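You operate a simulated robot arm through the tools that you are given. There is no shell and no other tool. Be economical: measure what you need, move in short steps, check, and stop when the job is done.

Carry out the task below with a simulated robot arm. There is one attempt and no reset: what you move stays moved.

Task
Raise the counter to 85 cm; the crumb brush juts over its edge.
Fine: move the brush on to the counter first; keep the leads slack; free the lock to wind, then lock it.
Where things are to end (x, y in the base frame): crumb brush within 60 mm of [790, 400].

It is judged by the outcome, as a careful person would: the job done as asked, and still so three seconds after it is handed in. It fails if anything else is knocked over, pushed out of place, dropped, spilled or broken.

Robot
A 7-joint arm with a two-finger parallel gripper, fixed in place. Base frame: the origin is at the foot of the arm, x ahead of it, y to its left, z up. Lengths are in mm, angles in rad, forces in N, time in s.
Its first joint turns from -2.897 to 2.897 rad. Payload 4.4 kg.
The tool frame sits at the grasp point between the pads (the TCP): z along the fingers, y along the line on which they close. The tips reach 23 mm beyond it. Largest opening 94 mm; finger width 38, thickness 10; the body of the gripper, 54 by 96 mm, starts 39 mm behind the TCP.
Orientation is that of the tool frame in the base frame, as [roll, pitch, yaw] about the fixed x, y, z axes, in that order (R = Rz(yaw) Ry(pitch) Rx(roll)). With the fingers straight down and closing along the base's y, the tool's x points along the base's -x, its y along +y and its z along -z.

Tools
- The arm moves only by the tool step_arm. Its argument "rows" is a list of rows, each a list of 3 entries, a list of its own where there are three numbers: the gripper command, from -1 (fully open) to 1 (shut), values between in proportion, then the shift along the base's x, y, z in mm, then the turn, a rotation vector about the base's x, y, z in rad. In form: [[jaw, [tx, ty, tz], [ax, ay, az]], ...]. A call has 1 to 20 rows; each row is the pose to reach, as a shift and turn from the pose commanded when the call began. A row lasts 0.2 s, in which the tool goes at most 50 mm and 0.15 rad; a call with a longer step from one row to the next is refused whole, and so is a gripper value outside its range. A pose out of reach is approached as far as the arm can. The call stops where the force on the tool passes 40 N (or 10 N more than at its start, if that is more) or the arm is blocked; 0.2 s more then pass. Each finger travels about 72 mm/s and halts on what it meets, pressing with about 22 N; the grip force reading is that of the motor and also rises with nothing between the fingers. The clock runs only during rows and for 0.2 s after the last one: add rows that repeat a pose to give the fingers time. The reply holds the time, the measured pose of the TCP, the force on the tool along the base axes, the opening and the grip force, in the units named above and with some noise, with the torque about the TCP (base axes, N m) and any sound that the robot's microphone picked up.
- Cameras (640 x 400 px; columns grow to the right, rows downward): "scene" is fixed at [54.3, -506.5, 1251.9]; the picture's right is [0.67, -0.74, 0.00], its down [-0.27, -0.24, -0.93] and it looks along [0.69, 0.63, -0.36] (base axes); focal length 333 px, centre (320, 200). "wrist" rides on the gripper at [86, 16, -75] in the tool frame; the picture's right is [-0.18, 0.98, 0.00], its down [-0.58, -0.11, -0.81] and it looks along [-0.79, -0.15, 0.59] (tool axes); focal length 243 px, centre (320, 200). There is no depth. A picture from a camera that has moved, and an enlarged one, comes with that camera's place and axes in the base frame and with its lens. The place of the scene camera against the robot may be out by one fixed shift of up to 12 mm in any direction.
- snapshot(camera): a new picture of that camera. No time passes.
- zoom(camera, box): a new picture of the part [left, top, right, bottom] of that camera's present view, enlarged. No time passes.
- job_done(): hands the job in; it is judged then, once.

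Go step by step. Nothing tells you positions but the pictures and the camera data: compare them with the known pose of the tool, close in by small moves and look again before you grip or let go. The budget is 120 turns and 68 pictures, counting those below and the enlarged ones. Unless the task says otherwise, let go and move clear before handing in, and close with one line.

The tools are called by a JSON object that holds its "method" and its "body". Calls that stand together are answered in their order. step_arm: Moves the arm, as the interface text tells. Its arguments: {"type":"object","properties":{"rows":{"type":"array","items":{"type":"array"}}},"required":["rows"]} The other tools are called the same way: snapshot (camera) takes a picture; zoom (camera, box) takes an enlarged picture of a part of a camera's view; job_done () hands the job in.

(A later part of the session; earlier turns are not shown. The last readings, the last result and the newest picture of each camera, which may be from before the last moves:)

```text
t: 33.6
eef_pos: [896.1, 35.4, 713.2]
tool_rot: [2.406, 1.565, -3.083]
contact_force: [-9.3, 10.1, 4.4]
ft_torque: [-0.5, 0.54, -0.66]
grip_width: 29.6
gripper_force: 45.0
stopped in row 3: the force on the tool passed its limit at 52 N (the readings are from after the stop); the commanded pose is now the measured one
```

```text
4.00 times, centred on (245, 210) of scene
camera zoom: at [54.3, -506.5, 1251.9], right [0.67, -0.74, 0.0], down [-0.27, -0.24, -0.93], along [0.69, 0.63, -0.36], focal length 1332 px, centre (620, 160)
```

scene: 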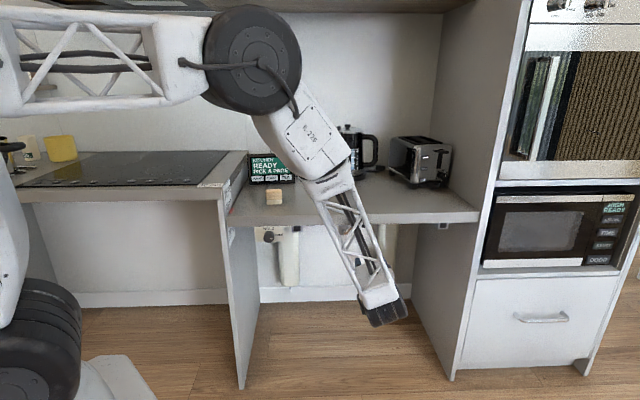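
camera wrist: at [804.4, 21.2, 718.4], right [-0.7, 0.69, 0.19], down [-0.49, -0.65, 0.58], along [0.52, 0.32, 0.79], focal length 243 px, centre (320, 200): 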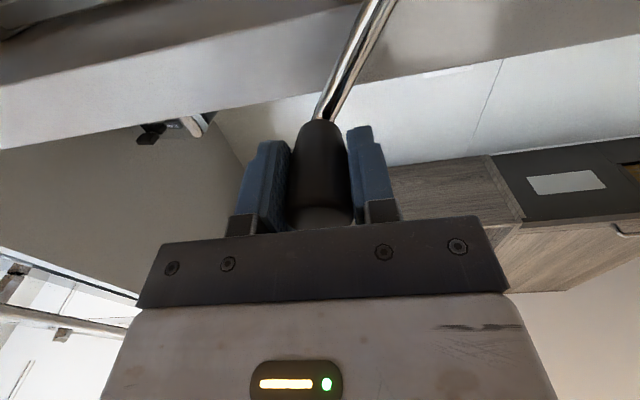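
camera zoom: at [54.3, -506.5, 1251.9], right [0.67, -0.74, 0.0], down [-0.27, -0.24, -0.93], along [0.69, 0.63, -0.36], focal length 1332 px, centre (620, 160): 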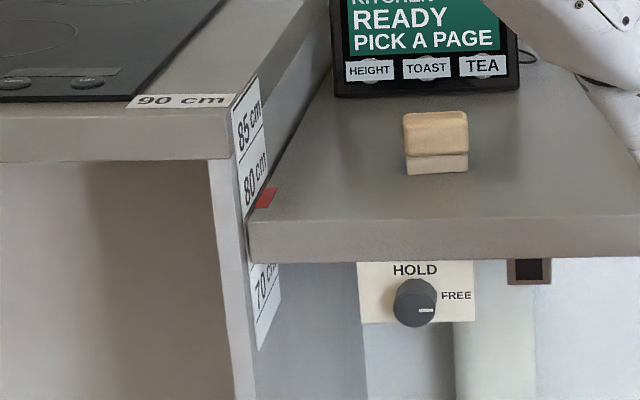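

The counter is rising by about 22 mm per turn. The refit circle is centre a ≈ 521.5, z ≈ 729 (rising) with R ≈ 90, so I'll continue on that.

{"method": "step_arm", "body": {"rows": [[1, [-3.8, 3.8, -17], [0, 0, 0]], [1, [-10.6, 10.6, -32.4], [0, 0, 0]], [1, [-19.7, 19.7, -45.5], [0, 0, 0]], [1, [-30.5, 30.5, -55.6], [0, 0, 0]], [1, [-42.8, 42.8, -62.3], [0, 0, 0]], [1, [-55.8, 55.8, -65.2], [0, 0, 0]], [1, [-69.2, 69.2, -64.2], [0, 0, 0]], [1, [-82.1, 82.1, -59.3], [0, 0, 0]], [1, [-94.2, 94.2, -50.7], [0, 0, 0]], [1, [-104.8, 104.8, -38.6], [0, 0, 0]], [1, [-104.8, 104.8, -38.6], [0, 0, 0]]]}}

```text
t: 36.0
eef_pos: [788.7, 139.3, 675.9]
tool_rot: [2.345, 1.565, 3.136]
contact_force: [-11.7, -21.3, 7.0]
ft_torque: [-0.26, 0.27, -0.63]
grip_width: 29.1
gripper_force: 45.6
```

The arc follows the model well. I'll run the next 240° with the rise included.

{"method": "step_arm", "body": {"rows": [[1, [-10.5, 6.9, 14.8], [0, 0, 0]], [1, [-17.1, 13.3, 32.0], [0, 0, 0]], [1, [-21.1, 17.3, 50.7], [0, 0, 0]], [1, [-22.3, 18.5, 70.2], [0, 0, 0]], [1, [-20.7, 16.9, 89.5], [0, 0, 0]], [1, [-16.4, 12.6, 108.2], [0, 0, 0]], [1, [-9.5, 5.9, 125], [0, 0, 0]], [1, [-0.4, -3.0, 139.5], [0, 0, 0]], [1, [10.7, -13.7, 151.2], [0, 0, 0]], [1, [23.1, -25.9, 159.3], [0, 0, 0]], [1, [36.3, -38.7, 163.6], [0, 0, 0]], [1, [49.7, -51.9, 164.1], [0, 0, 0]], [1, [62.9, -64.7, 160.7], [0, 0, 0]], [1, [75.1, -76.7, 153.5], [0, 0, 0]], [1, [85.9, -87.1, 142.9], [0, 0, 0]], [1, [94.7, -95.7, 129.6], [0, 0, 0]], [1, [101.3, -102.1, 113.9], [0, 0, 0]], [1, [105.3, -106.1, 96.6], [0, 0, 0]], [1, [106.5, -107.3, 78.6], [0, 0, 0]], [1, [104.9, -105.7, 60.7], [0, 0, 0]]]}}

{"method": "snapshot", "body": {"camera": "scene"}}

{"method": "zoom", "body": {"camera": "scene", "box": [205, 160, 285, 260]}}

```text
t: 37.6
eef_pos: [778.8, 149.5, 796.0]
tool_rot: [2.098, 1.565, 2.894]
contact_force: [-13.4, 5.0, 8.4]
ft_torque: [0.92, -0.93, -0.86]
grip_width: 29.3
gripper_force: 44.8
stopped in row 7: the force on the tool passed its limit at 41 N (the readings are from after the stop); the commanded pose is now the measured one
```

```text
24 pictures are left
```

scene: 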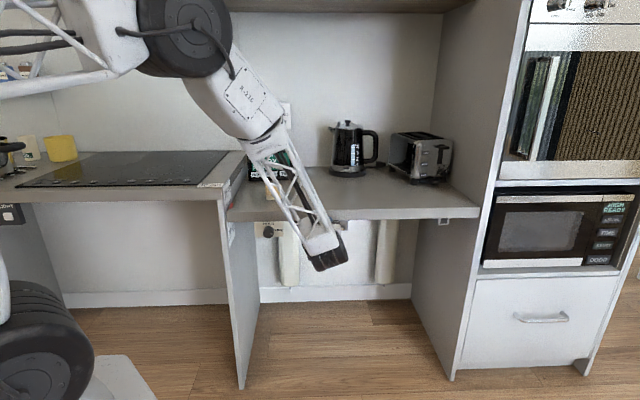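

```text
4.00 times, centred on (245, 210) of scene
camera zoom: at [54.3, -506.5, 1251.9], right [0.67, -0.74, 0.0], down [-0.27, -0.24, -0.93], along [0.69, 0.63, -0.36], focal length 1332 px, centre (620, 160)
```

zoom: 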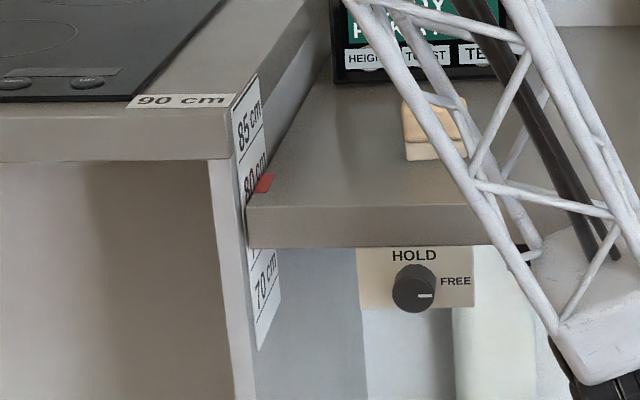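

The counter has risen about 18–19 mm at roughly 25 mm per turn, and everything on it is steady. I'll continue another 180° with the updated model.

{"method": "step_arm", "body": {"rows": [[1, [8.2, -8.0, 15.9], [0, 0, 0]], [1, [18.6, -18.2, 28.8], [0, 0, 0]], [1, [30.7, -29.9, 38.3], [0, 0, 0]], [1, [43.6, -42.6, 44.2], [0, 0, 0]], [1, [57.1, -55.7, 46.2], [0, 0, 0]], [1, [70.5, -68.7, 44.2], [0, 0, 0]], [1, [83.2, -81.2, 38.4], [0, 0, 0]], [1, [94.7, -92.3, 29.1], [0, 0, 0]], [1, [104.3, -101.7, 16.7], [0, 0, 0]], [1, [111.8, -109, 1.8], [0, 0, 0]], [1, [116.6, -113.8, -14.9], [0, 0, 0]], [1, [118.9, -115.9, -32.8], [0, 0, 0]], [1, [118.4, -115.4, -50.8], [0, 0, 0]], [1, [114.9, -112.1, -68.3], [0, 0, 0]], [1, [108.8, -106.2, -84.4], [0, 0, 0]]]}}

```text
t: 40.5
eef_pos: [892.9, 35.8, 733.8]
tool_rot: [2.139, 1.564, 2.934]
contact_force: [-9.0, 3.8, 1.2]
ft_torque: [-0.82, 0.79, -0.84]
grip_width: 29.7
gripper_force: 45.3
stopped in row 14: the force on the tool passed its limit at 46 N (the readings are from after the stop); the commanded pose is now the measured one
```

It stopped on force near 467°. I'll check the counter height and the objects.

{"method": "zoom", "body": {"camera": "scene", "box": [205, 160, 285, 260]}}

```text
4.00 times, centred on (245, 210) of scene
camera zoom: at [54.3, -506.5, 1251.9], right [0.67, -0.74, 0.0], down [-0.27, -0.24, -0.93], along [0.69, 0.63, -0.36], focal length 1332 px, centre (620, 160)
```

zoom: 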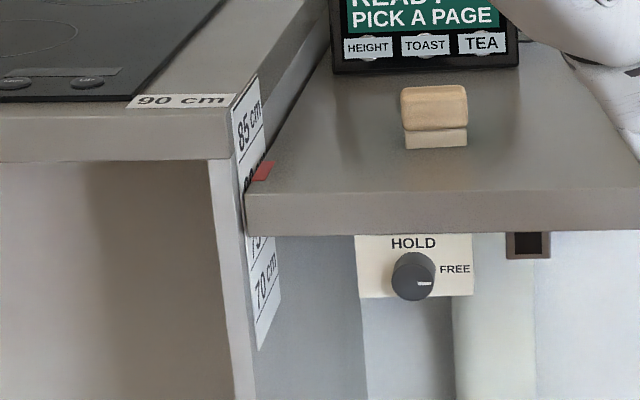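

The rise so far is about 29 mm, nearly half of what is needed, and the objects haven't moved. I'll continue with finer 10° rows.

{"method": "step_arm", "body": {"rows": [[1, [-4, 4, -14.5], [0, 0, 0]], [1, [-9.9, 9.7, -27.2], [0, 0, 0]], [1, [-17.2, 17, -38.2], [0, 0, 0]], [1, [-25.8, 25.6, -47.3], [0, 0, 0]], [1, [-35.7, 35.3, -54.2], [0, 0, 0]], [1, [-46.3, 45.7, -58.4], [0, 0, 0]], [1, [-57.2, 56.6, -60], [0, 0, 0]], [1, [-68.4, 67.6, -59], [0, 0, 0]], [1, [-79.2, 78.4, -55.2], [0, 0, 0]], [1, [-89.7, 88.7, -48.8], [0, 0, 0]], [1, [-99.2, 98, -40], [0, 0, 0]], [1, [-107.4, 106.2, -28.9], [0, 0, 0]], [1, [-114.4, 113.2, -16], [0, 0, 0]], [1, [-119.8, 118.4, -1.6], [0, 0, 0]], [1, [-123.2, 121.8, 13.9], [0, 0, 0]], [1, [-124.8, 123.4, 30.1], [0, 0, 0]], [1, [-124.6, 123.2, 46.4], [0, 0, 0]], [1, [-122.4, 121, 62.4], [0, 0, 0]], [1, [-118.3, 116.9, 77.7], [0, 0, 0]], [1, [-112.4, 111.2, 91.6], [0, 0, 0]]]}}

```text
t: 41.2
eef_pos: [884.0, 45.9, 708.1]
tool_rot: [2.045, 1.563, 2.844]
contact_force: [-22.0, 2.0, 11.1]
ft_torque: [-0.58, 0.58, -0.76]
grip_width: 29.4
gripper_force: 45.2
stopped in row 3: the force on the tool passed its limit at 44 N (the readings are from after the stop); the commanded pose is now the measured one
```

The stop was mostly an inward pull, so my radius was slightly large there. I'll continue with a slightly smaller radius anchored at the present pose.

{"method": "step_arm", "body": {"rows": [[1, [-7.6, 7.6, -10.6], [0, 0, 0]], [1, [-16.1, 15.9, -19.7], [0, 0, 0]], [1, [-25.7, 25.5, -26.6], [0, 0, 0]], [1, [-36.1, 35.7, -31], [0, 0, 0]], [1, [-47, 46.4, -32.8], [0, 0, 0]], [1, [-58, 57.4, -31.8], [0, 0, 0]], [1, [-68.8, 68, -28.2], [0, 0, 0]], [1, [-79, 78.2, -22.2], [0, 0, 0]], [1, [-88.5, 87.5, -13.5], [0, 0, 0]], [1, [-96.8, 95.8, -2.7], [0, 0, 0]], [1, [-103.8, 102.6, 9.9], [0, 0, 0]], [1, [-109.1, 107.9, 24.1], [0, 0, 0]], [1, [-112.7, 111.5, 39.3], [0, 0, 0]], [1, [-114.5, 113.3, 55.3], [0, 0, 0]], [1, [-114.3, 113.1, 71.5], [0, 0, 0]], [1, [-112.2, 111, 87.4], [0, 0, 0]], [1, [-108.4, 107.2, 102.5], [0, 0, 0]], [1, [-102.8, 101.6, 116.4], [0, 0, 0]]]}}

```text
t: 43.9
eef_pos: [772.4, 154.1, 735.1]
tool_rot: [2.105, 1.561, 2.903]
contact_force: [-1.3, -1.3, -0.9]
ft_torque: [0.38, -0.42, -0.93]
grip_width: 29.7
gripper_force: 45.2
stopped in row 13: the force on the tool passed its limit at 46 N (the readings are from after the stop); the commanded pose is now the measured one
```

It is about 40% through the third turn. I'll continue over the top of the circle.

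{"method": "step_arm", "body": {"rows": [[1, [-2.6, 2.6, 15.9], [0, 0, 0]], [1, [-3.8, 3.8, 31.9], [0, 0, 0]], [1, [-3.1, 3.1, 48], [0, 0, 0]], [1, [-0.5, 0.5, 63.7], [0, 0, 0]], [1, [4, -4, 78.5], [0, 0, 0]], [1, [10.1, -9.9, 92.1], [0, 0, 0]], [1, [17.7, -17.5, 103.9], [0, 0, 0]], [1, [26.6, -26.2, 113.7], [0, 0, 0]], [1, [36.4, -36, 121.2], [0, 0, 0]], [1, [47, -46.4, 126.2], [0, 0, 0]], [1, [57.9, -57.1, 128.6], [0, 0, 0]], [1, [68.9, -68.1, 128.3], [0, 0, 0]], [1, [79.5, -78.7, 125.2], [0, 0, 0]], [1, [89.6, -88.6, 119.6], [0, 0, 0]], [1, [98.8, -97.6, 111.7], [0, 0, 0]], [1, [106.6, -105.4, 101.7], [0, 0, 0]], [1, [113.2, -112, 89.9], [0, 0, 0]], [1, [118, -116.8, 76.8], [0, 0, 0]]]}}

{"method": "zoom", "body": {"camera": "scene", "box": [205, 150, 285, 250]}}

```text
t: 44.8
eef_pos: [768.6, 159.6, 785.0]
tool_rot: [2.097, 1.561, 2.9]
contact_force: [-2.3, 11.5, 0.7]
ft_torque: [0.62, -0.62, -1.1]
grip_width: 29.3
gripper_force: 45.3
stopped in row 4: the force on the tool passed its limit at 47 N (the readings are from after the stop); the commanded pose is now the measured one
```

```text
4.00 times, centred on (245, 200) of scene
camera zoom: at [54.3, -506.5, 1251.9], right [0.67, -0.74, 0.0], down [-0.27, -0.24, -0.93], along [0.69, 0.63, -0.36], focal length 1332 px, centre (620, 200)
```

zoom: 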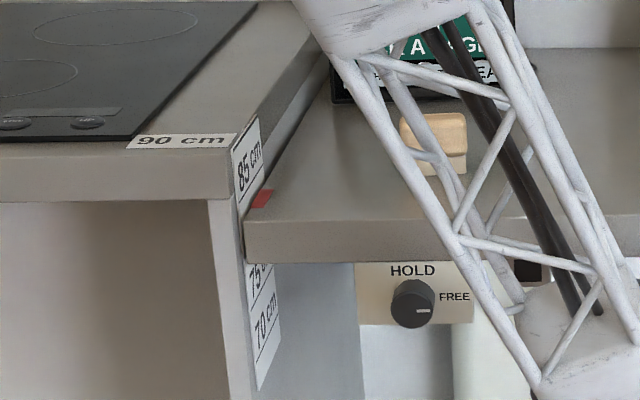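

The rise is about 40 mm so far. The tool has twisted about 1° from the repeated stops, so I'll correct that and run slower 8° rows.

{"method": "step_arm", "body": {"rows": [[1, [2.8, -2.8, 12.6], [0, 0, -0.008]], [1, [6.2, -6.1, 24.8], [0, 0, -0.016]], [1, [10.7, -10.6, 36.1], [0, 0, -0.016]], [1, [16.2, -16, 46.5], [0, 0, -0.016]], [1, [22.7, -22.4, 55.6], [0, 0, -0.016]], [1, [30, -29.6, 63.6], [0, 0, -0.016]], [1, [37.8, -37.4, 69.9], [0, 0, -0.016]], [1, [46.2, -45.7, 74.6], [0, 0, -0.016]], [1, [55, -54.4, 77.7], [0, 0, -0.016]], [1, [63.9, -63.2, 79], [0, 0, -0.016]], [1, [72.8, -72, 78.7], [0, 0, -0.016]], [1, [81.5, -80.6, 76.5], [0, 0, -0.016]], [1, [89.9, -88.9, 72.6], [0, 0, -0.016]], [1, [97.7, -96.7, 67.2], [0, 0, -0.016]], [1, [104.9, -103.8, 60.3], [0, 0, -0.016]], [1, [111.3, -110.1, 52.1], [0, 0, -0.016]], [1, [116.8, -115.5, 42.6], [0, 0, -0.016]], [1, [121.1, -119.9, 32.2], [0, 0, -0.016]], [1, [124.4, -123.1, 21.2], [0, 0, -0.016]], [1, [126.6, -125.2, 9.5], [0, 0, -0.016]]]}}

{"method": "zoom", "body": {"camera": "scene", "box": [215, 165, 265, 215]}}

{"method": "snapshot", "body": {"camera": "scene"}}

```text
t: 45.2
eef_pos: [769.6, 157.0, 794.0]
tool_rot: [2.171, 1.558, 2.969]
contact_force: [-12.8, 7.3, 2.8]
ft_torque: [0.77, -0.72, -0.97]
grip_width: 29.1
gripper_force: 45.4
stopped in row 2: the force on the tool passed its limit at 46 N (the readings are from after the stop); the commanded pose is now the measured one
```

```text
8.00 times, centred on (240, 190) of scene
camera zoom: at [54.3, -506.5, 1251.9], right [0.67, -0.74, 0.0], down [-0.27, -0.24, -0.93], along [0.69, 0.63, -0.36], focal length 2664 px, centre (960, 280)
```

zoom: 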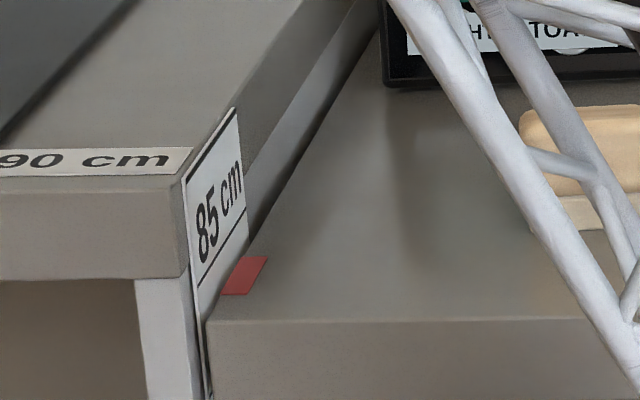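

```text
19 pictures are left
```

scene: 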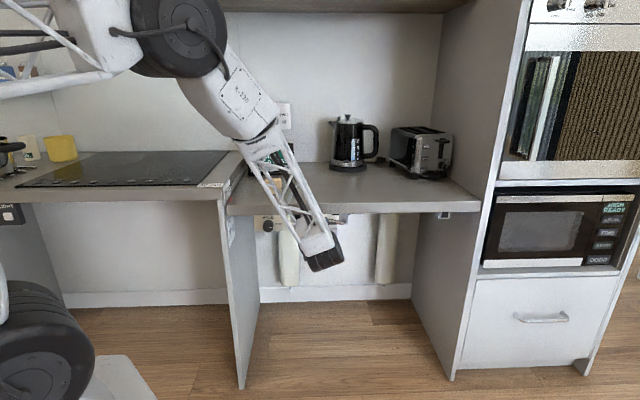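

The line under "85 cm" is the target mark, and the counter's left edge is about 20 mm below it. Strain has built up in the grip, so I'll open briefly to release it, correct the yaw and look at how the handle sits.

{"method": "step_arm", "body": {"rows": [[0.3, [0, 0, 0], [0, 0, 0]], [0, [0, 0, 0], [0, 0, 0]], [-0.1, [0, 0, 0], [0, 0, -0.012]], [-0.1, [0, 0, 0], [0, 0, -0.012]]]}}

{"method": "zoom", "body": {"camera": "wrist", "box": [200, 60, 440, 240]}}

```text
t: 46.2
eef_pos: [768.8, 157.0, 795.2]
tool_rot: [2.173, 1.56, 2.959]
contact_force: [-1.2, 0.0, -0.1]
ft_torque: [-0.03, -0.01, 0.0]
grip_width: 51.9
gripper_force: 0.1
```

```text
2.22 times, centred on (320, 150) of wrist
camera zoom: at [703.5, 115.8, 709.4], right [-0.69, 0.69, 0.19], down [-0.49, -0.65, 0.59], along [0.53, 0.31, 0.79], focal length 539 px, centre (320, 311)
```

zoom: 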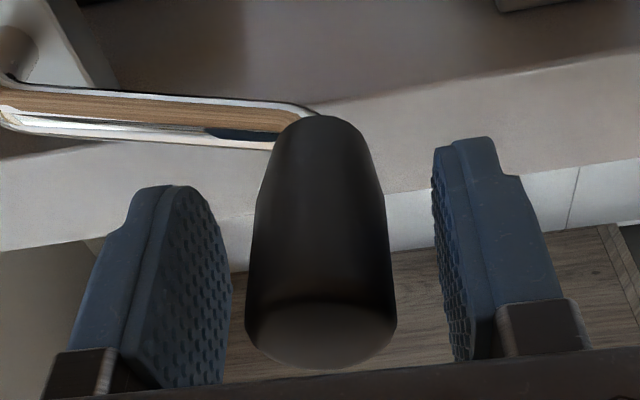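

The handle sits centred between the pads and about 3 mm above TCP centre. I'll re-centre and re-grip.

{"method": "step_arm", "body": {"rows": [[-0.1, [0.8, -0.8, 3], [0, 0, 0]], [0.2, [0.8, -0.8, 3], [0, 0, 0]], [0.35, [0.8, -0.8, 3], [0, 0, 0]], [1, [0.8, -0.8, 3], [0, 0, 0]], [1, [0.8, -0.8, 3], [0, 0, 0]]]}}

```text
t: 47.4
eef_pos: [770.2, 157.4, 797.9]
tool_rot: [2.204, 1.559, 2.993]
contact_force: [-8.3, 5.0, 1.7]
ft_torque: [0.0, 0.02, -0.14]
grip_width: 29.1
gripper_force: 45.0
stopped in row 5: the force on the tool passed its limit at 42 N (the readings are from after the stop); the commanded pose is now the measured one
```

Re-gripped. I'll continue over the top with 8° rows.

{"method": "step_arm", "body": {"rows": [[1, [3.6, -3.6, 12.2], [0, 0, 0]], [1, [8, -8, 23.7], [0, 0, 0]], [1, [13.6, -13.4, 34.3], [0, 0, 0]], [1, [20, -19.8, 43.6], [0, 0, 0]], [1, [27.2, -27, 51.6], [0, 0, 0]], [1, [35.1, -34.8, 58.1], [0, 0, 0]], [1, [43.5, -43.1, 63.1], [0, 0, 0]], [1, [52.3, -51.7, 66.2], [0, 0, 0]], [1, [61.2, -60.6, 67.7], [0, 0, 0]], [1, [70.2, -69.5, 67.4], [0, 0, 0]], [1, [79, -78.2, 65.4], [0, 0, 0]], [1, [87.4, -86.6, 61.7], [0, 0, 0]], [1, [95.4, -94.5, 56.3], [0, 0, 0]], [1, [102.7, -101.7, 49.4], [0, 0, 0]], [1, [109.2, -108.1, 41.3], [0, 0, 0]], [1, [114.8, -113.6, 31.9], [0, 0, 0]], [1, [119.3, -118.1, 21.4], [0, 0, 0]], [1, [122.7, -121.5, 10.2], [0, 0, 0]]]}}

```text
t: 47.8
eef_pos: [772.5, 155.6, 809.9]
tool_rot: [2.173, 1.559, 2.964]
contact_force: [-12.8, 3.4, 4.6]
ft_torque: [0.81, -0.77, -0.45]
grip_width: 29.4
gripper_force: 44.7
stopped in row 2: the force on the tool passed its limit at 47 N (the readings are from after the stop); the commanded pose is now the measured one
```

It stops on load rather than geometry. I'll try slower rows of about 4°.

{"method": "step_arm", "body": {"rows": [[1, [2.4, -2.4, 5.6], [0, 0, 0]], [1, [5, -5, 11], [0, 0, 0]], [1, [8, -8, 16.2], [0, 0, 0]], [1, [11.2, -11.2, 21.1], [0, 0, 0]], [1, [14.7, -14.7, 25.6], [0, 0, 0]], [1, [18.4, -18.4, 29.8], [0, 0, 0]], [1, [22.3, -22.3, 33.6], [0, 0, 0]], [1, [26.4, -26.4, 37], [0, 0, 0]], [1, [30.7, -30.7, 40.1], [0, 0, 0]], [1, [35, -35, 42.8], [0, 0, 0]], [1, [39.5, -39.5, 45], [0, 0, 0]], [1, [44.1, -44.1, 46.8], [0, 0, 0]], [1, [48.8, -48.8, 48.2], [0, 0, 0]], [1, [53.2, -53.2, 49.2], [0, 0, 0]], [1, [57.8, -57.8, 49.8], [0, 0, 0]]]}}

```text
t: 48.3
eef_pos: [773.1, 153.2, 814.5]
tool_rot: [2.086, 1.559, 2.884]
contact_force: [-12.3, 5.9, 4.9]
ft_torque: [0.79, -0.75, -0.7]
grip_width: 29.5
gripper_force: 44.8
stopped in row 2: the force on the tool passed its limit at 45 N (the readings are from after the stop); the commanded pose is now the measured one
```

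There is more resistance than before. I'll check whether a lead is taut or something is blocking the counter.

{"method": "snapshot", "body": {"camera": "wrist"}}

{"method": "zoom", "body": {"camera": "scene", "box": [215, 90, 475, 260]}}

```text
17 pictures are left
camera wrist: at [708.0, 111.6, 729.0], right [-0.7, 0.69, 0.19], down [-0.48, -0.65, 0.58], along [0.53, 0.32, 0.79], focal length 243 px, centre (320, 200)
```

wrist: 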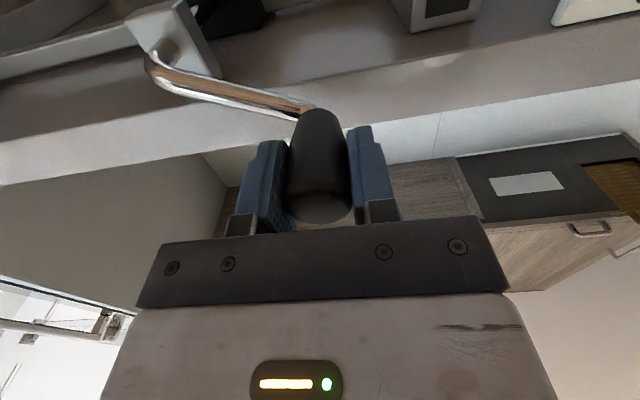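

```text
2.35 times, centred on (345, 175) of scene
camera zoom: at [54.3, -506.5, 1251.9], right [0.67, -0.74, 0.0], down [-0.27, -0.24, -0.93], along [0.69, 0.63, -0.36], focal length 783 px, centre (261, 259)
```

zoom: 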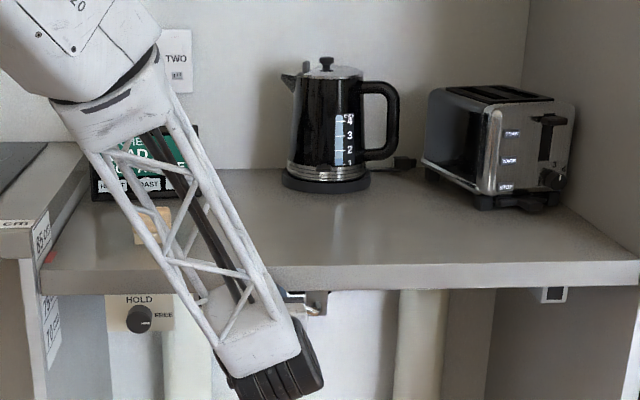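

The leads look slack and nothing is blocking the counter. My earlier restarts worked with 12° rows, so I'll use that pace with a slight bias correction.

{"method": "step_arm", "body": {"rows": [[1, [6.5, -6.5, 16.1], [0, 0, 0]], [1, [16, -16, 30.3], [0, 0, 0]], [1, [27.1, -27.1, 41.4], [0, 0, 0]], [1, [39.6, -39.6, 48.9], [0, 0, 0]], [1, [52.8, -52.8, 52.6], [0, 0, 0]], [1, [66.1, -66.1, 52.4], [0, 0, 0]], [1, [79, -79, 48.3], [0, 0, 0]], [1, [90.9, -90.9, 40.5], [0, 0, 0]], [1, [101.3, -101.3, 29.5], [0, 0, 0]], [1, [109.6, -109.6, 15.6], [0, 0, 0]], [1, [115.7, -115.7, -0.4], [0, 0, 0]], [1, [119.2, -119.2, -17.9], [0, 0, 0]], [1, [119.9, -119.9, -36], [0, 0, 0]], [1, [117.8, -117.8, -53.9], [0, 0, 0]], [1, [113, -113, -70.7], [0, 0, 0]], [1, [105.8, -105.8, -85.7], [0, 0, 0]]]}}

```text
t: 50.3
eef_pos: [874.3, 51.4, 845.8]
tool_rot: [2.144, 1.56, 2.937]
contact_force: [2.2, -4.1, 4.3]
ft_torque: [-0.57, 0.51, -0.65]
grip_width: 29.5
gripper_force: 45.1
stopped in row 10: the force on the tool passed its limit at 41 N (the readings are from after the stop); the commanded pose is now the measured one
```

It passed the top; the rise is now about 48 mm. I'll carry on with the same pace.

{"method": "step_arm", "body": {"rows": [[1, [8, -8, -13.7], [0, 0, 0]], [1, [14.4, -14.4, -29.5], [0, 0, 0]], [1, [18.2, -18.2, -46.7], [0, 0, 0]], [1, [19.4, -19.4, -64.8], [0, 0, 0]], [1, [17.7, -17.7, -82.8], [0, 0, 0]], [1, [13.2, -13.2, -99.8], [0, 0, 0]], [1, [6.3, -6.3, -115.1], [0, 0, 0]], [1, [-2.8, 2.8, -128.1], [0, 0, 0]], [1, [-13.8, 13.8, -138], [0, 0, 0]], [1, [-26.1, 26.1, -144.5], [0, 0, 0]], [1, [-39.2, 39.2, -147.2], [0, 0, 0]], [1, [-52.6, 52.6, -146], [0, 0, 0]], [1, [-65.5, 65.5, -140.9], [0, 0, 0]]]}}

```text
t: 51.4
eef_pos: [893.9, 31.9, 777.5]
tool_rot: [2.14, 1.563, 2.928]
contact_force: [7.7, 1.2, -1.0]
ft_torque: [-0.7, 0.64, -0.62]
grip_width: 29.4
gripper_force: 44.7
stopped in row 5: the force on the tool passed its limit at 44 N (the readings are from after the stop); the commanded pose is now the measured one
```

{"method": "step_arm", "body": {"rows": [[1, [-2.4, 2.4, -18.3], [0, 0, 0]], [1, [-7.4, 7.4, -35], [0, 0, 0]], [1, [-14.8, 14.8, -49.8], [0, 0, 0]], [1, [-24.5, 24.5, -62.2], [0, 0, 0]], [1, [-35.8, 35.8, -71.4], [0, 0, 0]], [1, [-48.4, 48.4, -77], [0, 0, 0]], [1, [-61.5, 61.5, -78.9], [0, 0, 0]], [1, [-74.9, 74.9, -76.8], [0, 0, 0]], [1, [-87.7, 87.7, -70.8], [0, 0, 0]]]}}

{"method": "zoom", "body": {"camera": "scene", "box": [215, 165, 265, 215]}}

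```text
t: 53.4
eef_pos: [806.6, 120.2, 709.4]
tool_rot: [1.97, 1.564, 2.76]
contact_force: [0.8, -15.6, 22.2]
ft_torque: [-0.3, 0.29, -0.55]
grip_width: 28.9
gripper_force: 44.9
```

```text
8.00 times, centred on (240, 190) of scene
camera zoom: at [54.3, -506.5, 1251.9], right [0.67, -0.74, 0.0], down [-0.27, -0.24, -0.93], along [0.69, 0.63, -0.36], focal length 2664 px, centre (960, 280)
```

zoom: 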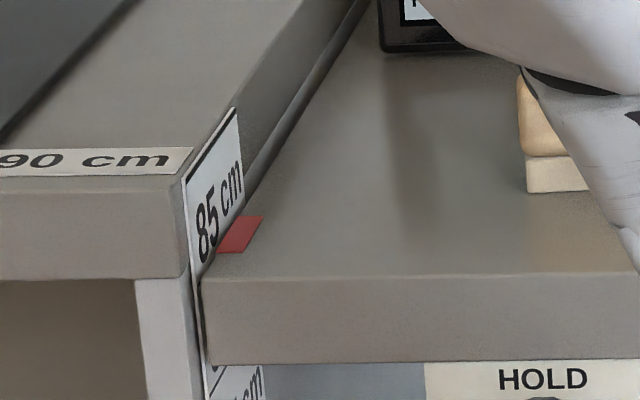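

The pointer is now very close to the 85 cm line. I'll zoom in more.

{"method": "zoom", "body": {"camera": "scene", "box": [236, 186, 252, 204]}}

```text
16.00 times, centred on (244, 195) of scene
camera zoom: at [54.3, -506.5, 1251.9], right [0.67, -0.74, 0.0], down [-0.27, -0.24, -0.93], along [0.69, 0.63, -0.36], focal length 5327 px, centre (1536, 280)
```

zoom: 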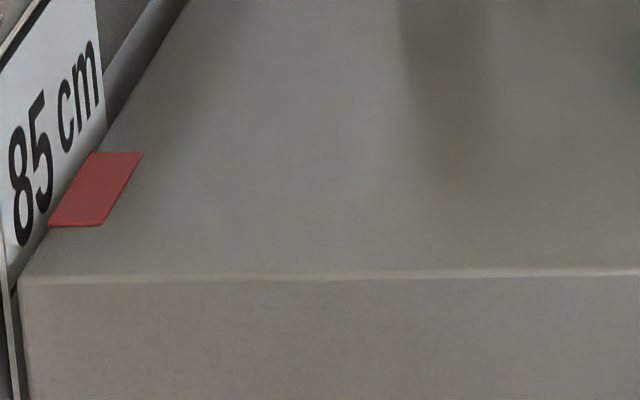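

The counter looks to be within a few millimetres of 85 cm. I'll let go of the crank and use the wrist camera at counter level to read the pointer without parallax.

{"method": "step_arm", "body": {"rows": [[0.2, [0, 0, 0], [0, 0, 0]], [-0.1, [0, 0, 0], [0, 0, 0]], [-0.2, [0, 0, 0], [0, 0, 0]], [-0.2, [-25, -25, 0], [0, 0, 0]], [-0.2, [-50, -50, 0], [0, 0, 0]], [-0.2, [-70, -70, 0], [0, 0, 0]], [-0.2, [-70, -70, 0], [0, 0, 0]]]}}

{"method": "step_arm", "body": {"rows": [[-0.2, [-16, 18, 12], [-0.1, -0.1, 0]], [-0.2, [-32, 36, 24], [-0.2, -0.2, 0]], [-0.2, [-48, 54, 36], [-0.3, -0.3, 0]], [-0.2, [-64, 72, 48], [-0.4, -0.4, 0]], [-0.2, [-80, 90, 60], [-0.5, -0.5, 0]], [-0.2, [-96, 108, 72], [-0.6, -0.6, 0]], [-0.2, [-112, 126, 84], [-0.7, -0.7, 0]], [-0.2, [-128, 144, 96], [-0.8, -0.8, 0]], [-0.2, [-144, 162, 108], [-0.9, -0.9, 0]], [-0.2, [-160, 180, 120], [-1.0, -1.0, 0]], [-0.2, [-170, 200, 135], [-1.1, -1.1, 0]], [-0.2, [-170, 210, 135], [-1.1, -1.1, 0]]]}}

{"method": "snapshot", "body": {"camera": "wrist"}}

```text
t: 55.0
eef_pos: [735.3, 48.7, 705.9]
tool_rot: [2.127, 1.563, 2.917]
contact_force: [0.4, 0.3, 0.6]
ft_torque: [-0.01, 0.02, 0.0]
grip_width: 56.4
gripper_force: 0.1
```

```text
t: 57.6
eef_pos: [500.8, 280.2, 1107.5]
tool_rot: [-1.873, 0.085, -0.844]
contact_force: [0.4, -0.6, -0.2]
ft_torque: [-0.02, -0.01, 0.01]
grip_width: 56.3
gripper_force: 0.0
out of reach, approached as far as the arm can: row 2, 3, 4, 5, 6, 7, 8, 9, 10, 11, 12
```

```text
13 pictures are left
camera wrist: at [499.9, 165.2, 1107.1], right [-0.39, 0.0, -0.92], down [-0.92, -0.08, 0.39], along [-0.07, 1.0, 0.03], focal length 243 px, centre (320, 200)
```

wrist: 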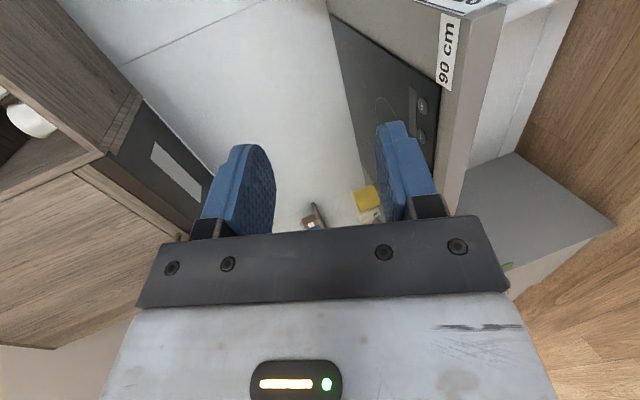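

That orientation wasn't reachable and the arm swung up to z ≈ 1107, free of everything. I'll roll the tool back and check the scene.

{"method": "step_arm", "body": {"rows": [[-0.2, [0, 0, 0], [0.1, 0.1, 0]], [-0.2, [0, 0, 0], [0.2, 0.2, 0]], [-0.2, [0, 0, 0], [0.3, 0.3, 0]], [-0.2, [0, 0, 0], [0.4, 0.4, 0]], [-0.2, [0, 0, 0], [0.5, 0.5, 0]], [-0.2, [0, 0, 0], [0.6, 0.6, 0]], [-0.2, [0, 0, 0], [0.7, 0.7, 0]], [-0.2, [0, 0, 0], [0.8, 0.8, 0]], [-0.2, [0, 0, 0], [0.9, 0.9, 0]], [-0.2, [0, 0, 0], [1.0, 1.0, 0]], [-0.2, [0, 0, 0], [1.1, 1.1, 0]], [-0.2, [0, 0, 0], [1.1, 1.1, 0]]]}}

{"method": "snapshot", "body": {"camera": "scene"}}

```text
t: 60.2
eef_pos: [496.1, 280.8, 1107.5]
tool_rot: [1.945, 1.477, 3.03]
contact_force: [0.5, 0.0, 1.2]
ft_torque: [0.03, -0.02, -0.01]
grip_width: 56.5
gripper_force: 0.0
```

```text
12 pictures are left
```

scene: 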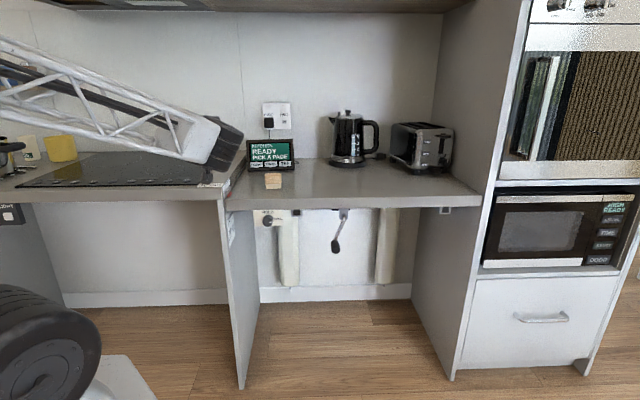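

All is in order. I'll point the tool down with the jaws closed, then touch the fixed 90 cm worktop and the counter to compare their heights exactly.

{"method": "step_arm", "body": {"rows": [[1, [16, 24, 0], [-0.1236, 0.0651, 0]], [1, [32, 48, 0], [-0.2472, 0.1302, 0]], [1, [48, 72, 0], [-0.3708, 0.1953, 0]], [1, [64, 96, -10], [-0.4944, 0.2604, 0]], [1, [80, 120, -20], [-0.618, 0.3255, 0]], [1, [96, 144, -30], [-0.7416, 0.3906, 0]], [1, [112, 168, -45], [-0.8652, 0.4557, 0]], [1, [128, 192, -60], [-0.9888, 0.5208, 0]], [1, [144, 216, -75], [-1.1124, 0.5859, 0]], [1, [160, 240, -90], [-1.236, 0.651, 0]], [1, [174, 264, -107], [-1.3596, 0.7161, 0]], [1, [174, 264, -127], [-1.3596, 0.7161, 0]], [1, [174, 264, -147], [-1.3596, 0.7161, 0]], [1, [174, 264, -147], [-1.3596, 0.7161, 0]]]}}

{"method": "zoom", "body": {"camera": "scene", "box": [190, 110, 290, 200]}}

```text
t: 63.2
eef_pos: [670.6, 543.6, 958.3]
tool_rot: [-3.141, 0.0, -2.141]
contact_force: [-0.6, -0.5, 0.4]
ft_torque: [-0.03, -0.01, 0.01]
grip_width: 0.1
gripper_force: 22.4
```

```text
4.44 times, centred on (240, 155) of scene
camera zoom: at [54.3, -506.5, 1251.9], right [0.67, -0.74, 0.0], down [-0.27, -0.24, -0.93], along [0.69, 0.63, -0.36], focal length 1480 px, centre (676, 400)
```

zoom: 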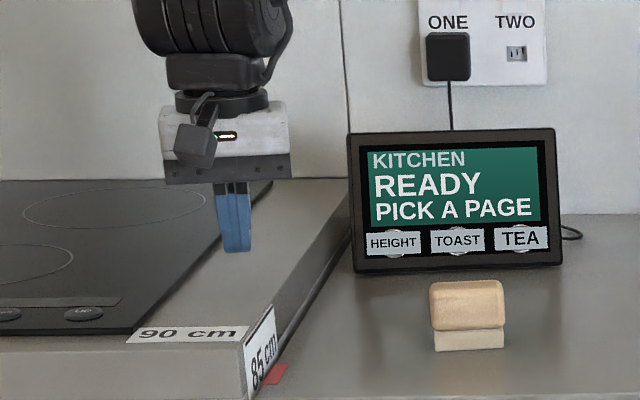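

The tip is over the worktop strip. I'll lower in small steps to contact.

{"method": "step_arm", "body": {"rows": [[1, [0, 0, -12], [0, 0, 0]], [1, [0, 0, -22], [0, 0, 0]], [1, [0, 0, -26], [0, 0, 0]], [1, [0, 0, -28], [0, 0, 0]], [1, [0, 0, -30], [0, 0, 0]], [1, [0, 0, -32], [0, 0, 0]], [1, [0, 0, -34], [0, 0, 0]], [1, [0, 0, -36], [0, 0, 0]], [1, [0, 0, -38], [0, 0, 0]], [1, [0, 0, -40], [0, 0, 0]], [1, [0, 0, -42], [0, 0, 0]], [1, [0, 0, -44], [0, 0, 0]]]}}

```text
t: 65.5
eef_pos: [669.1, 545.6, 923.8]
tool_rot: [-3.14, 0.001, -2.142]
contact_force: [-1.1, -1.8, 3.9]
ft_torque: [-0.1, 0.08, 0.02]
grip_width: 0.2
gripper_force: 22.1
stopped in row 11: the force on the tool passed its limit at 46 N (the readings are from after the stop); the commanded pose is now the measured one
```

The worktop contact is at TCP z = 923.8, so a counter at 85 cm should make contact at about 873.8. Next I'll go to the counter near (705, 380).

{"method": "step_arm", "body": {"rows": [[1, [0, 0, 30], [0, 0, 0]], [1, [0, 0, 60], [0, 0, 0]], [1, [9, -40, 60], [0, 0, 0]], [1, [18, -80, 60], [0, 0, 0]], [1, [27, -120, 60], [0, 0, 0]], [1, [36, -166, 60], [0, 0, 0]], [1, [36, -166, 20], [0, 0, 0]], [1, [36, -166, -20], [0, 0, 0]], [1, [36, -166, -38], [0, 0, 0]], [1, [36, -166, -38], [0, 0, 0]]]}}

{"method": "step_arm", "body": {"rows": [[1, [0, 0, -2], [0, 0, 0]], [1, [0, 0, -4], [0, 0, 0]], [1, [0, 0, -6], [0, 0, 0]], [1, [0, 0, -8], [0, 0, 0]], [1, [0, 0, -10], [0, 0, 0]], [1, [0, 0, -12], [0, 0, 0]], [1, [0, 0, -14], [0, 0, 0]], [1, [0, 0, -16], [0, 0, 0]], [1, [0, 0, -18], [0, 0, 0]], [1, [0, 0, -20], [0, 0, 0]], [1, [0, 0, -22], [0, 0, 0]], [1, [0, 0, -24], [0, 0, 0]]]}}

```text
t: 67.7
eef_pos: [705.8, 378.0, 885.0]
tool_rot: [3.141, 0.003, -2.142]
contact_force: [0.0, -0.4, -0.4]
ft_torque: [-0.02, 0.03, 0.0]
grip_width: 0.1
gripper_force: 22.0
```

```text
t: 68.5
eef_pos: [705.2, 379.0, 881.6]
tool_rot: [-3.141, 0.003, -2.144]
contact_force: [-2.2, -0.7, 2.6]
ft_torque: [-0.04, 0.11, -0.02]
grip_width: 0.0
gripper_force: 22.1
stopped in row 4: the force on the tool passed its limit at 46 N (the readings are from after the stop); the commanded pose is now the measured one
```

The counter makes contact at TCP z ≈ 881.6, which puts it about 8 mm above 85 cm. It needs to come down by roughly a third of a turn, so I'll retreat and return to the crank.

{"method": "step_arm", "body": {"rows": [[1, [0, 0, 25], [0, 0, 0]], [1, [0, 0, 50], [0, 0, 0]], [0.5, [-1, -37, 50], [0, 0, -0.03]], [0, [-2, -74, 50], [0, 0, -0.06]], [0, [-3, -111, 50], [0, 0, -0.09]], [0, [-4, -148, 50], [0, 0, -0.12]], [0, [-5, -185, 50], [0, 0, -0.15]], [0, [-6, -222, 50], [0, 0, -0.18]], [-0.5, [-7, -259, 50], [0, 0, -0.214]], [-1, [-8, -296, 50], [0, 0, -0.214]], [-1, [-9, -333, 50], [0, 0, -0.214]], [-1, [-9, -368, 50], [0, 0, -0.214]], [-1, [-9, -368, 50], [0, 0, -0.214]]]}}

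{"method": "step_arm", "body": {"rows": [[-1, [0, 0, -20], [0.101, -0.101, 0]], [-1, [0, 0, -40], [0.202, -0.202, 0]], [-1, [0, 0, -60], [0.303, -0.303, 0]], [-1, [0, 0, -80], [0.404, -0.404, 0]], [-1, [0, 0, -100], [0.505, -0.505, 0]], [-1, [0, 0, -120], [0.606, -0.606, 0]], [-1, [0, 0, -140], [0.707, -0.707, 0]], [-1, [0, 0, -160], [0.808, -0.808, 0]], [-1, [0, 0, -180], [0.909, -0.909, 0]], [-1, [0, 0, -200], [1.01, -1.01, 0]], [-1, [0, 0, -222], [1.111, -1.111, 0]], [-1, [0, 0, -222], [1.111, -1.111, 0]]]}}

{"method": "snapshot", "body": {"camera": "wrist"}}

```text
t: 71.3
eef_pos: [698.0, 10.5, 930.1]
tool_rot: [-3.141, 0.005, -2.356]
contact_force: [-0.2, -0.2, 0.8]
ft_torque: [-0.03, 0.0, 0.02]
grip_width: 93.8
gripper_force: 0.2
```

```text
t: 73.9
eef_pos: [697.6, 10.3, 709.4]
tool_rot: [-0.071, 1.566, 0.712]
contact_force: [-0.8, 0.4, 0.2]
ft_torque: [0.0, 0.0, 0.04]
grip_width: 94.1
gripper_force: 0.0
```

```text
10 pictures are left
camera wrist: at [632.7, -30.2, 623.1], right [-0.69, 0.7, 0.18], down [-0.5, -0.65, 0.58], along [0.52, 0.31, 0.8], focal length 243 px, centre (320, 200)
```

wrist: 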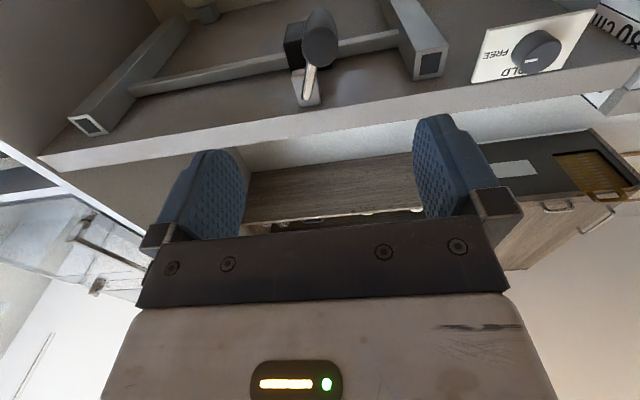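

The handle is at a ≈ 485, z ≈ 708, in line with the tool. I'll advance and grip it.

{"method": "step_arm", "body": {"rows": [[-1, [30, 31, 0], [0, 0, 0]], [-1, [60, 61, 0], [0, 0, 0]], [-1, [90, 91, 0], [0, 0, 0]], [-1, [105, 106, 0], [0, 0, 0]], [-0.3, [105, 106, 0], [0, 0, 0]], [0, [105, 106, 0], [0, 0, 0]], [0.3, [105, 106, 0], [0, 0, 0]], [1, [105, 106, 0], [0, 0, 0]], [1, [105, 106, 0], [0, 0, 0]]]}}

```text
t: 75.9
eef_pos: [804.3, 115.3, 710.8]
tool_rot: [0.036, 1.568, 0.817]
contact_force: [3.8, 4.4, -2.3]
ft_torque: [-0.1, 0.1, 0.03]
grip_width: 29.0
gripper_force: 44.2
```

Gripped with little strain. I'll wind about 112° anticlockwise, through the bottom.

{"method": "step_arm", "body": {"rows": [[1, [12.3, -12.3, -6.2], [0, 0, 0]], [1, [25.6, -25.6, -8.5], [0, 0, 0]], [1, [38.8, -38.8, -6.8], [0, 0, 0]], [1, [51.4, -51.4, -1.4], [0, 0, 0]], [1, [62.8, -62.8, 7.7], [0, 0, 0]], [1, [72.5, -72.5, 19.8], [0, 0, 0]], [1, [80.1, -80.1, 34.6], [0, 0, 0]], [1, [85.2, -85.2, 51.2], [0, 0, 0]], [1, [87.5, -87.5, 66.9], [0, 0, 0]], [1, [87.9, -87.9, 75.9], [0, 0, 0]], [1, [87.9, -87.9, 75.9], [0, 0, 0]]]}}

```text
t: 78.3
eef_pos: [889.7, 28.3, 787.6]
tool_rot: [-0.107, 1.565, 0.673]
contact_force: [37.3, -11.5, 0.1]
ft_torque: [-0.03, -0.22, -0.29]
grip_width: 29.1
gripper_force: 44.9
```

That turned smoothly. I'll release the crank, back off, and point the tool down again to re-measure the counter.

{"method": "step_arm", "body": {"rows": [[0.2, [0, 0, 0], [0, 0, 0]], [-0.2, [0, 0, 0], [0, 0, 0]], [-0.2, [0, 0, 0], [0, 0, 0]], [-0.2, [-30, -30, 0], [0, 0, 0]], [-0.2, [-60, -60, 0], [0, 0, 0]], [-0.2, [-90, -90, 0], [0, 0, 0]], [-0.2, [-115, -105, 0], [0, 0, 0]], [-0.2, [-140, -105, 0], [0, 0, 0]], [-0.2, [-165, -80, 0], [0, 0, 0]], [-0.2, [-190, -50, 0], [0, 0, 0]], [-0.2, [-190, -20, 0], [0, 0, 0]], [-0.2, [-190, -20, 0], [0, 0, 0]]]}}

{"method": "step_arm", "body": {"rows": [[1, [0, 0, 15], [-0.101, 0.101, 0]], [1, [0, 0, 30], [-0.202, 0.202, 0]], [1, [0, 0, 45], [-0.303, 0.303, 0]], [1, [0, 0, 60], [-0.404, 0.404, 0]], [1, [0, 0, 75], [-0.505, 0.505, 0]], [1, [0, 0, 90], [-0.606, 0.606, 0]], [1, [0, 0, 105], [-0.707, 0.707, 0]], [1, [0, 0, 120], [-0.808, 0.808, 0]], [1, [0, 0, 135], [-0.909, 0.909, 0]], [1, [0, 0, 150], [-1.01, 1.01, 0]], [1, [0, 0, 160], [-1.107, 1.107, 0]], [1, [0, 0, 160], [-1.107, 1.107, 0]]]}}

```text
t: 80.9
eef_pos: [698.6, 10.7, 782.9]
tool_rot: [0.14, 1.568, 0.925]
contact_force: [-0.9, -0.4, 0.2]
ft_torque: [0.03, 0.01, -0.01]
grip_width: 56.5
gripper_force: 0.0
```

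```text
t: 83.5
eef_pos: [698.7, 8.7, 945.8]
tool_rot: [-3.141, 0.008, -2.356]
contact_force: [0.0, 0.3, 0.6]
ft_torque: [-0.03, 0.01, -0.01]
grip_width: 0.0
gripper_force: 21.2
```

{"method": "step_arm", "body": {"rows": [[1, [1, 37, 0], [0, 0, 0]], [1, [1, 74, 0], [0, 0, 0]], [1, [2, 111, 0], [0, 0, 0]], [1, [2, 148, 0], [0, 0, 0]], [1, [3, 185, 0], [0, 0, 0]], [1, [4, 222, 0], [0, 0, 0]], [1, [5, 259, 0], [0, 0, 0]], [1, [6, 296, 0], [0, 0, 0]], [1, [6, 333, 0], [0, 0, 0]], [1, [6, 370, 0], [0, 0, 0]], [1, [6, 370, -30], [0, 0, 0]], [1, [6, 370, -55], [0, 0, 0]], [1, [6, 370, -55], [0, 0, 0]]]}}

{"method": "step_arm", "body": {"rows": [[1, [0, 0, -2], [0, 0, 0]], [1, [0, 0, -4], [0, 0, 0]], [1, [0, 0, -6], [0, 0, 0]], [1, [0, 0, -8], [0, 0, 0]], [1, [0, 0, -10], [0, 0, 0]], [1, [0, 0, -12], [0, 0, 0]], [1, [0, 0, -14], [0, 0, 0]], [1, [0, 0, -16], [0, 0, 0]], [1, [0, 0, -18], [0, 0, 0]], [1, [0, 0, -20], [0, 0, 0]], [1, [0, 0, -22], [0, 0, 0]], [1, [0, 0, -24], [0, 0, 0]]]}}

{"method": "zoom", "body": {"camera": "scene", "box": [215, 165, 265, 215]}}

```text
t: 86.3
eef_pos: [705.7, 380.0, 889.4]
tool_rot: [-3.141, 0.009, -2.357]
contact_force: [0.2, -0.5, -0.1]
ft_torque: [0.01, 0.04, 0.02]
grip_width: 0.0
gripper_force: 22.4
```

```text
t: 88.5
eef_pos: [706.1, 380.2, 874.5]
tool_rot: [-3.139, 0.013, -2.358]
contact_force: [-3.7, -1.9, 7.4]
ft_torque: [-0.07, 0.23, 0.0]
grip_width: 0.1
gripper_force: 22.4
stopped in row 10: the force on the tool passed its limit at 44 N (the readings are from after the stop); the commanded pose is now the measured one
```

```text
8.00 times, centred on (240, 190) of scene
camera zoom: at [54.3, -506.5, 1251.9], right [0.67, -0.74, 0.0], down [-0.27, -0.24, -0.93], along [0.69, 0.63, -0.36], focal length 2664 px, centre (960, 280)
```

zoom: 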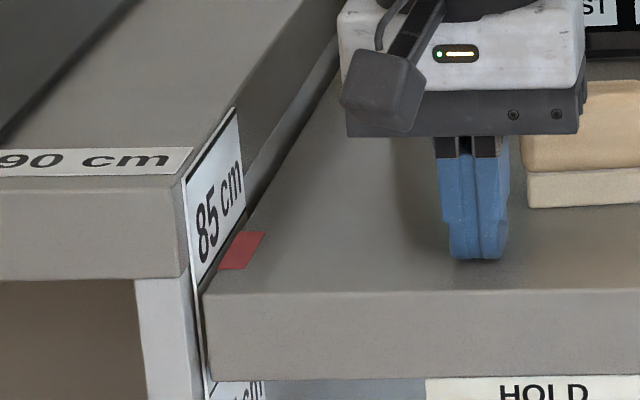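

The counter contact is now at 874.5, so it stands at about 85 cm and the pointer agrees. Next is the lock: I'll retreat, level the tool in front of the knob and look.

{"method": "step_arm", "body": {"rows": [[1, [0, 0, 30], [0, 0, 0]], [1, [0, 0, 60], [0, 0, 0]], [1, [-25, -35, 60], [0, 0, 0]], [1, [-50, -70, 60], [0, 0, 0]], [0, [-75, -105, 60], [0, 0, 0]], [-0.2, [-99, -139, 60], [0, 0, 0]], [-0.3, [-120, -160, 60], [0, 0, 0]], [-0.3, [-120, -160, 60], [0, 0, 0]]]}}

{"method": "step_arm", "body": {"rows": [[-0.3, [0, 0, -14], [0.101, -0.101, 0]], [-0.3, [0, 0, -28], [0.202, -0.202, 0]], [-0.3, [0, 0, -42], [0.303, -0.303, 0]], [-0.3, [0, 0, -56], [0.404, -0.404, 0]], [-0.3, [0, 0, -70], [0.505, -0.505, 0]], [-0.3, [0, 0, -84], [0.606, -0.606, 0]], [-0.3, [0, 0, -98], [0.707, -0.707, 0]], [-0.3, [0, 0, -112], [0.808, -0.808, 0]], [-0.3, [0, 0, -126], [0.909, -0.909, 0]], [-0.3, [0, 0, -140], [1.01, -1.01, 0]], [-0.3, [20, 20, -158], [1.111, -1.111, 0]], [-0.3, [20, 20, -158], [1.111, -1.111, 0]]]}}

{"method": "snapshot", "body": {"camera": "wrist"}}

```text
t: 90.3
eef_pos: [586.3, 216.7, 933.0]
tool_rot: [-3.138, 0.011, -2.357]
contact_force: [-1.0, -0.3, -0.6]
ft_torque: [-0.03, -0.01, -0.02]
grip_width: 61.0
gripper_force: 0.1
```

```text
t: 92.9
eef_pos: [606.2, 239.1, 776.5]
tool_rot: [-0.028, 1.558, 0.754]
contact_force: [-1.0, -0.1, 0.4]
ft_torque: [0.01, -0.01, 0.02]
grip_width: 61.1
gripper_force: 0.1
```

```text
8 pictures are left
camera wrist: at [543.0, 199.1, 689.2], right [-0.69, 0.7, 0.18], down [-0.5, -0.65, 0.57], along [0.52, 0.3, 0.8], focal length 243 px, centre (320, 200)
```

wrist: 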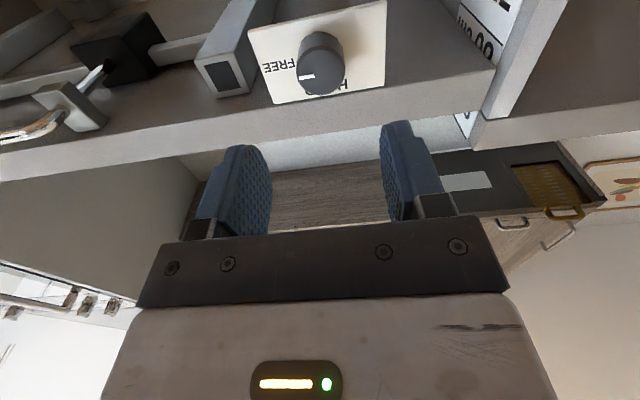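

The knob is at a ≈ 260, z ≈ 777, right on the tool axis. I'll roll the tool +90° so I can turn back toward HOLD, then advance and grip.

{"method": "step_arm", "body": {"rows": [[-0.3, [0, 0, 0], [0.101, 0.101, 0]], [-0.3, [0, 0, 0], [0.202, 0.202, 0]], [-0.3, [0, 0, 0], [0.303, 0.303, 0]], [-0.3, [0, 0, 0], [0.404, 0.404, 0]], [-0.3, [0, 0, 0], [0.505, 0.505, 0]], [-0.3, [0, 0, 0], [0.606, 0.606, 0]], [-0.3, [0, 0, 0], [0.707, 0.707, 0]], [-0.3, [0, 0, 0], [0.808, 0.808, 0]], [-0.3, [0, 0, 0], [0.909, 0.909, 0]], [-0.3, [0, 0, 0], [1.01, 1.01, 0]], [-0.3, [0, 0, 0], [1.111, 1.111, 0]], [-0.3, [0, 0, 0], [1.111, 1.111, 0]]]}}

{"method": "snapshot", "body": {"camera": "wrist"}}

```text
t: 95.5
eef_pos: [606.4, 239.7, 777.0]
tool_rot: [1.572, -0.001, 2.345]
contact_force: [0.0, 0.0, -0.4]
ft_torque: [0.01, -0.01, 0.01]
grip_width: 61.0
gripper_force: 0.1
```

```text
7 pictures are left
camera wrist: at [491.8, 249.1, 792.8], right [0.13, -0.13, 0.98], down [-0.17, -0.98, -0.11], along [0.98, -0.15, -0.15], focal length 243 px, centre (320, 200)
```

wrist: 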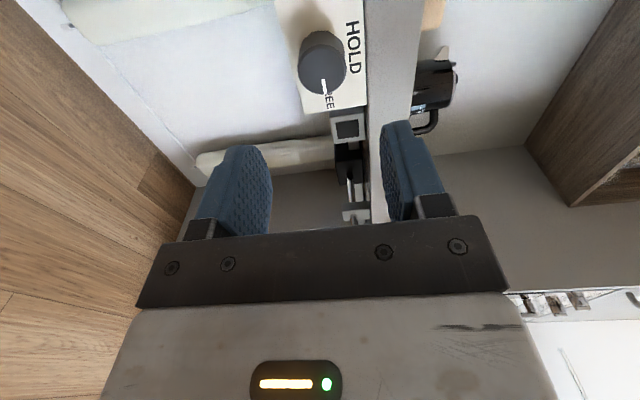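

Aligned. I'll advance and close on the knob.

{"method": "step_arm", "body": {"rows": [[-0.3, [22, 22, 1], [0, 0, 0]], [-0.3, [44, 44, 1], [0, 0, 0]], [-0.3, [66, 66, 1], [0, 0, 0]], [0, [66, 66, 1], [0, 0, 0]], [0.2, [66, 66, 1], [0, 0, 0]], [1, [66, 66, 1], [0, 0, 0]], [1, [66, 66, 1], [0, 0, 0]]]}}

```text
t: 97.1
eef_pos: [672.8, 303.4, 777.1]
tool_rot: [1.574, 0.0, 2.344]
contact_force: [11.3, 10.9, -18.7]
ft_torque: [-0.01, -0.02, -0.33]
grip_width: 35.7
gripper_force: 45.4
```

Gripped at 35.7 mm. I'll turn anticlockwise toward HOLD.

{"method": "step_arm", "body": {"rows": [[1, [0, 0, 0], [-0.08, -0.08, 0]], [1, [0, 0, 0], [-0.16, -0.16, 0]], [1, [0, 0, 0], [-0.24, -0.24, 0]], [1, [0, 0, 0], [-0.32, -0.32, 0]], [1, [0, 0, 0], [-0.4, -0.4, 0]], [1, [0, 0, 0], [-0.48, -0.48, 0]], [1, [0, 0, 0], [-0.56, -0.56, 0]], [1, [0, 0, 0], [-0.64, -0.64, 0]], [1, [0, 0, 0], [-0.72, -0.72, 0]], [1, [0, 0, 0], [-0.8, -0.8, 0]], [1, [0, 0, 0], [-0.88, -0.88, 0]], [1, [0, 0, 0], [-0.96, -0.96, 0]], [1, [0, 0, 0], [-1.04, -1.04, 0]], [1, [0, 0, 0], [-1.11, -1.11, 0]]]}}

```text
t: 99.2
eef_pos: [672.3, 305.9, 775.1]
tool_rot: [1.552, 1.075, 2.33]
contact_force: [4.9, -9.1, -4.1]
ft_torque: [0.04, -0.04, 0.13]
grip_width: 35.9
gripper_force: 44.9
stopped in row 10: the force on the tool passed its limit at 41 N (the readings are from after the stop); the commanded pose is now the measured one
```

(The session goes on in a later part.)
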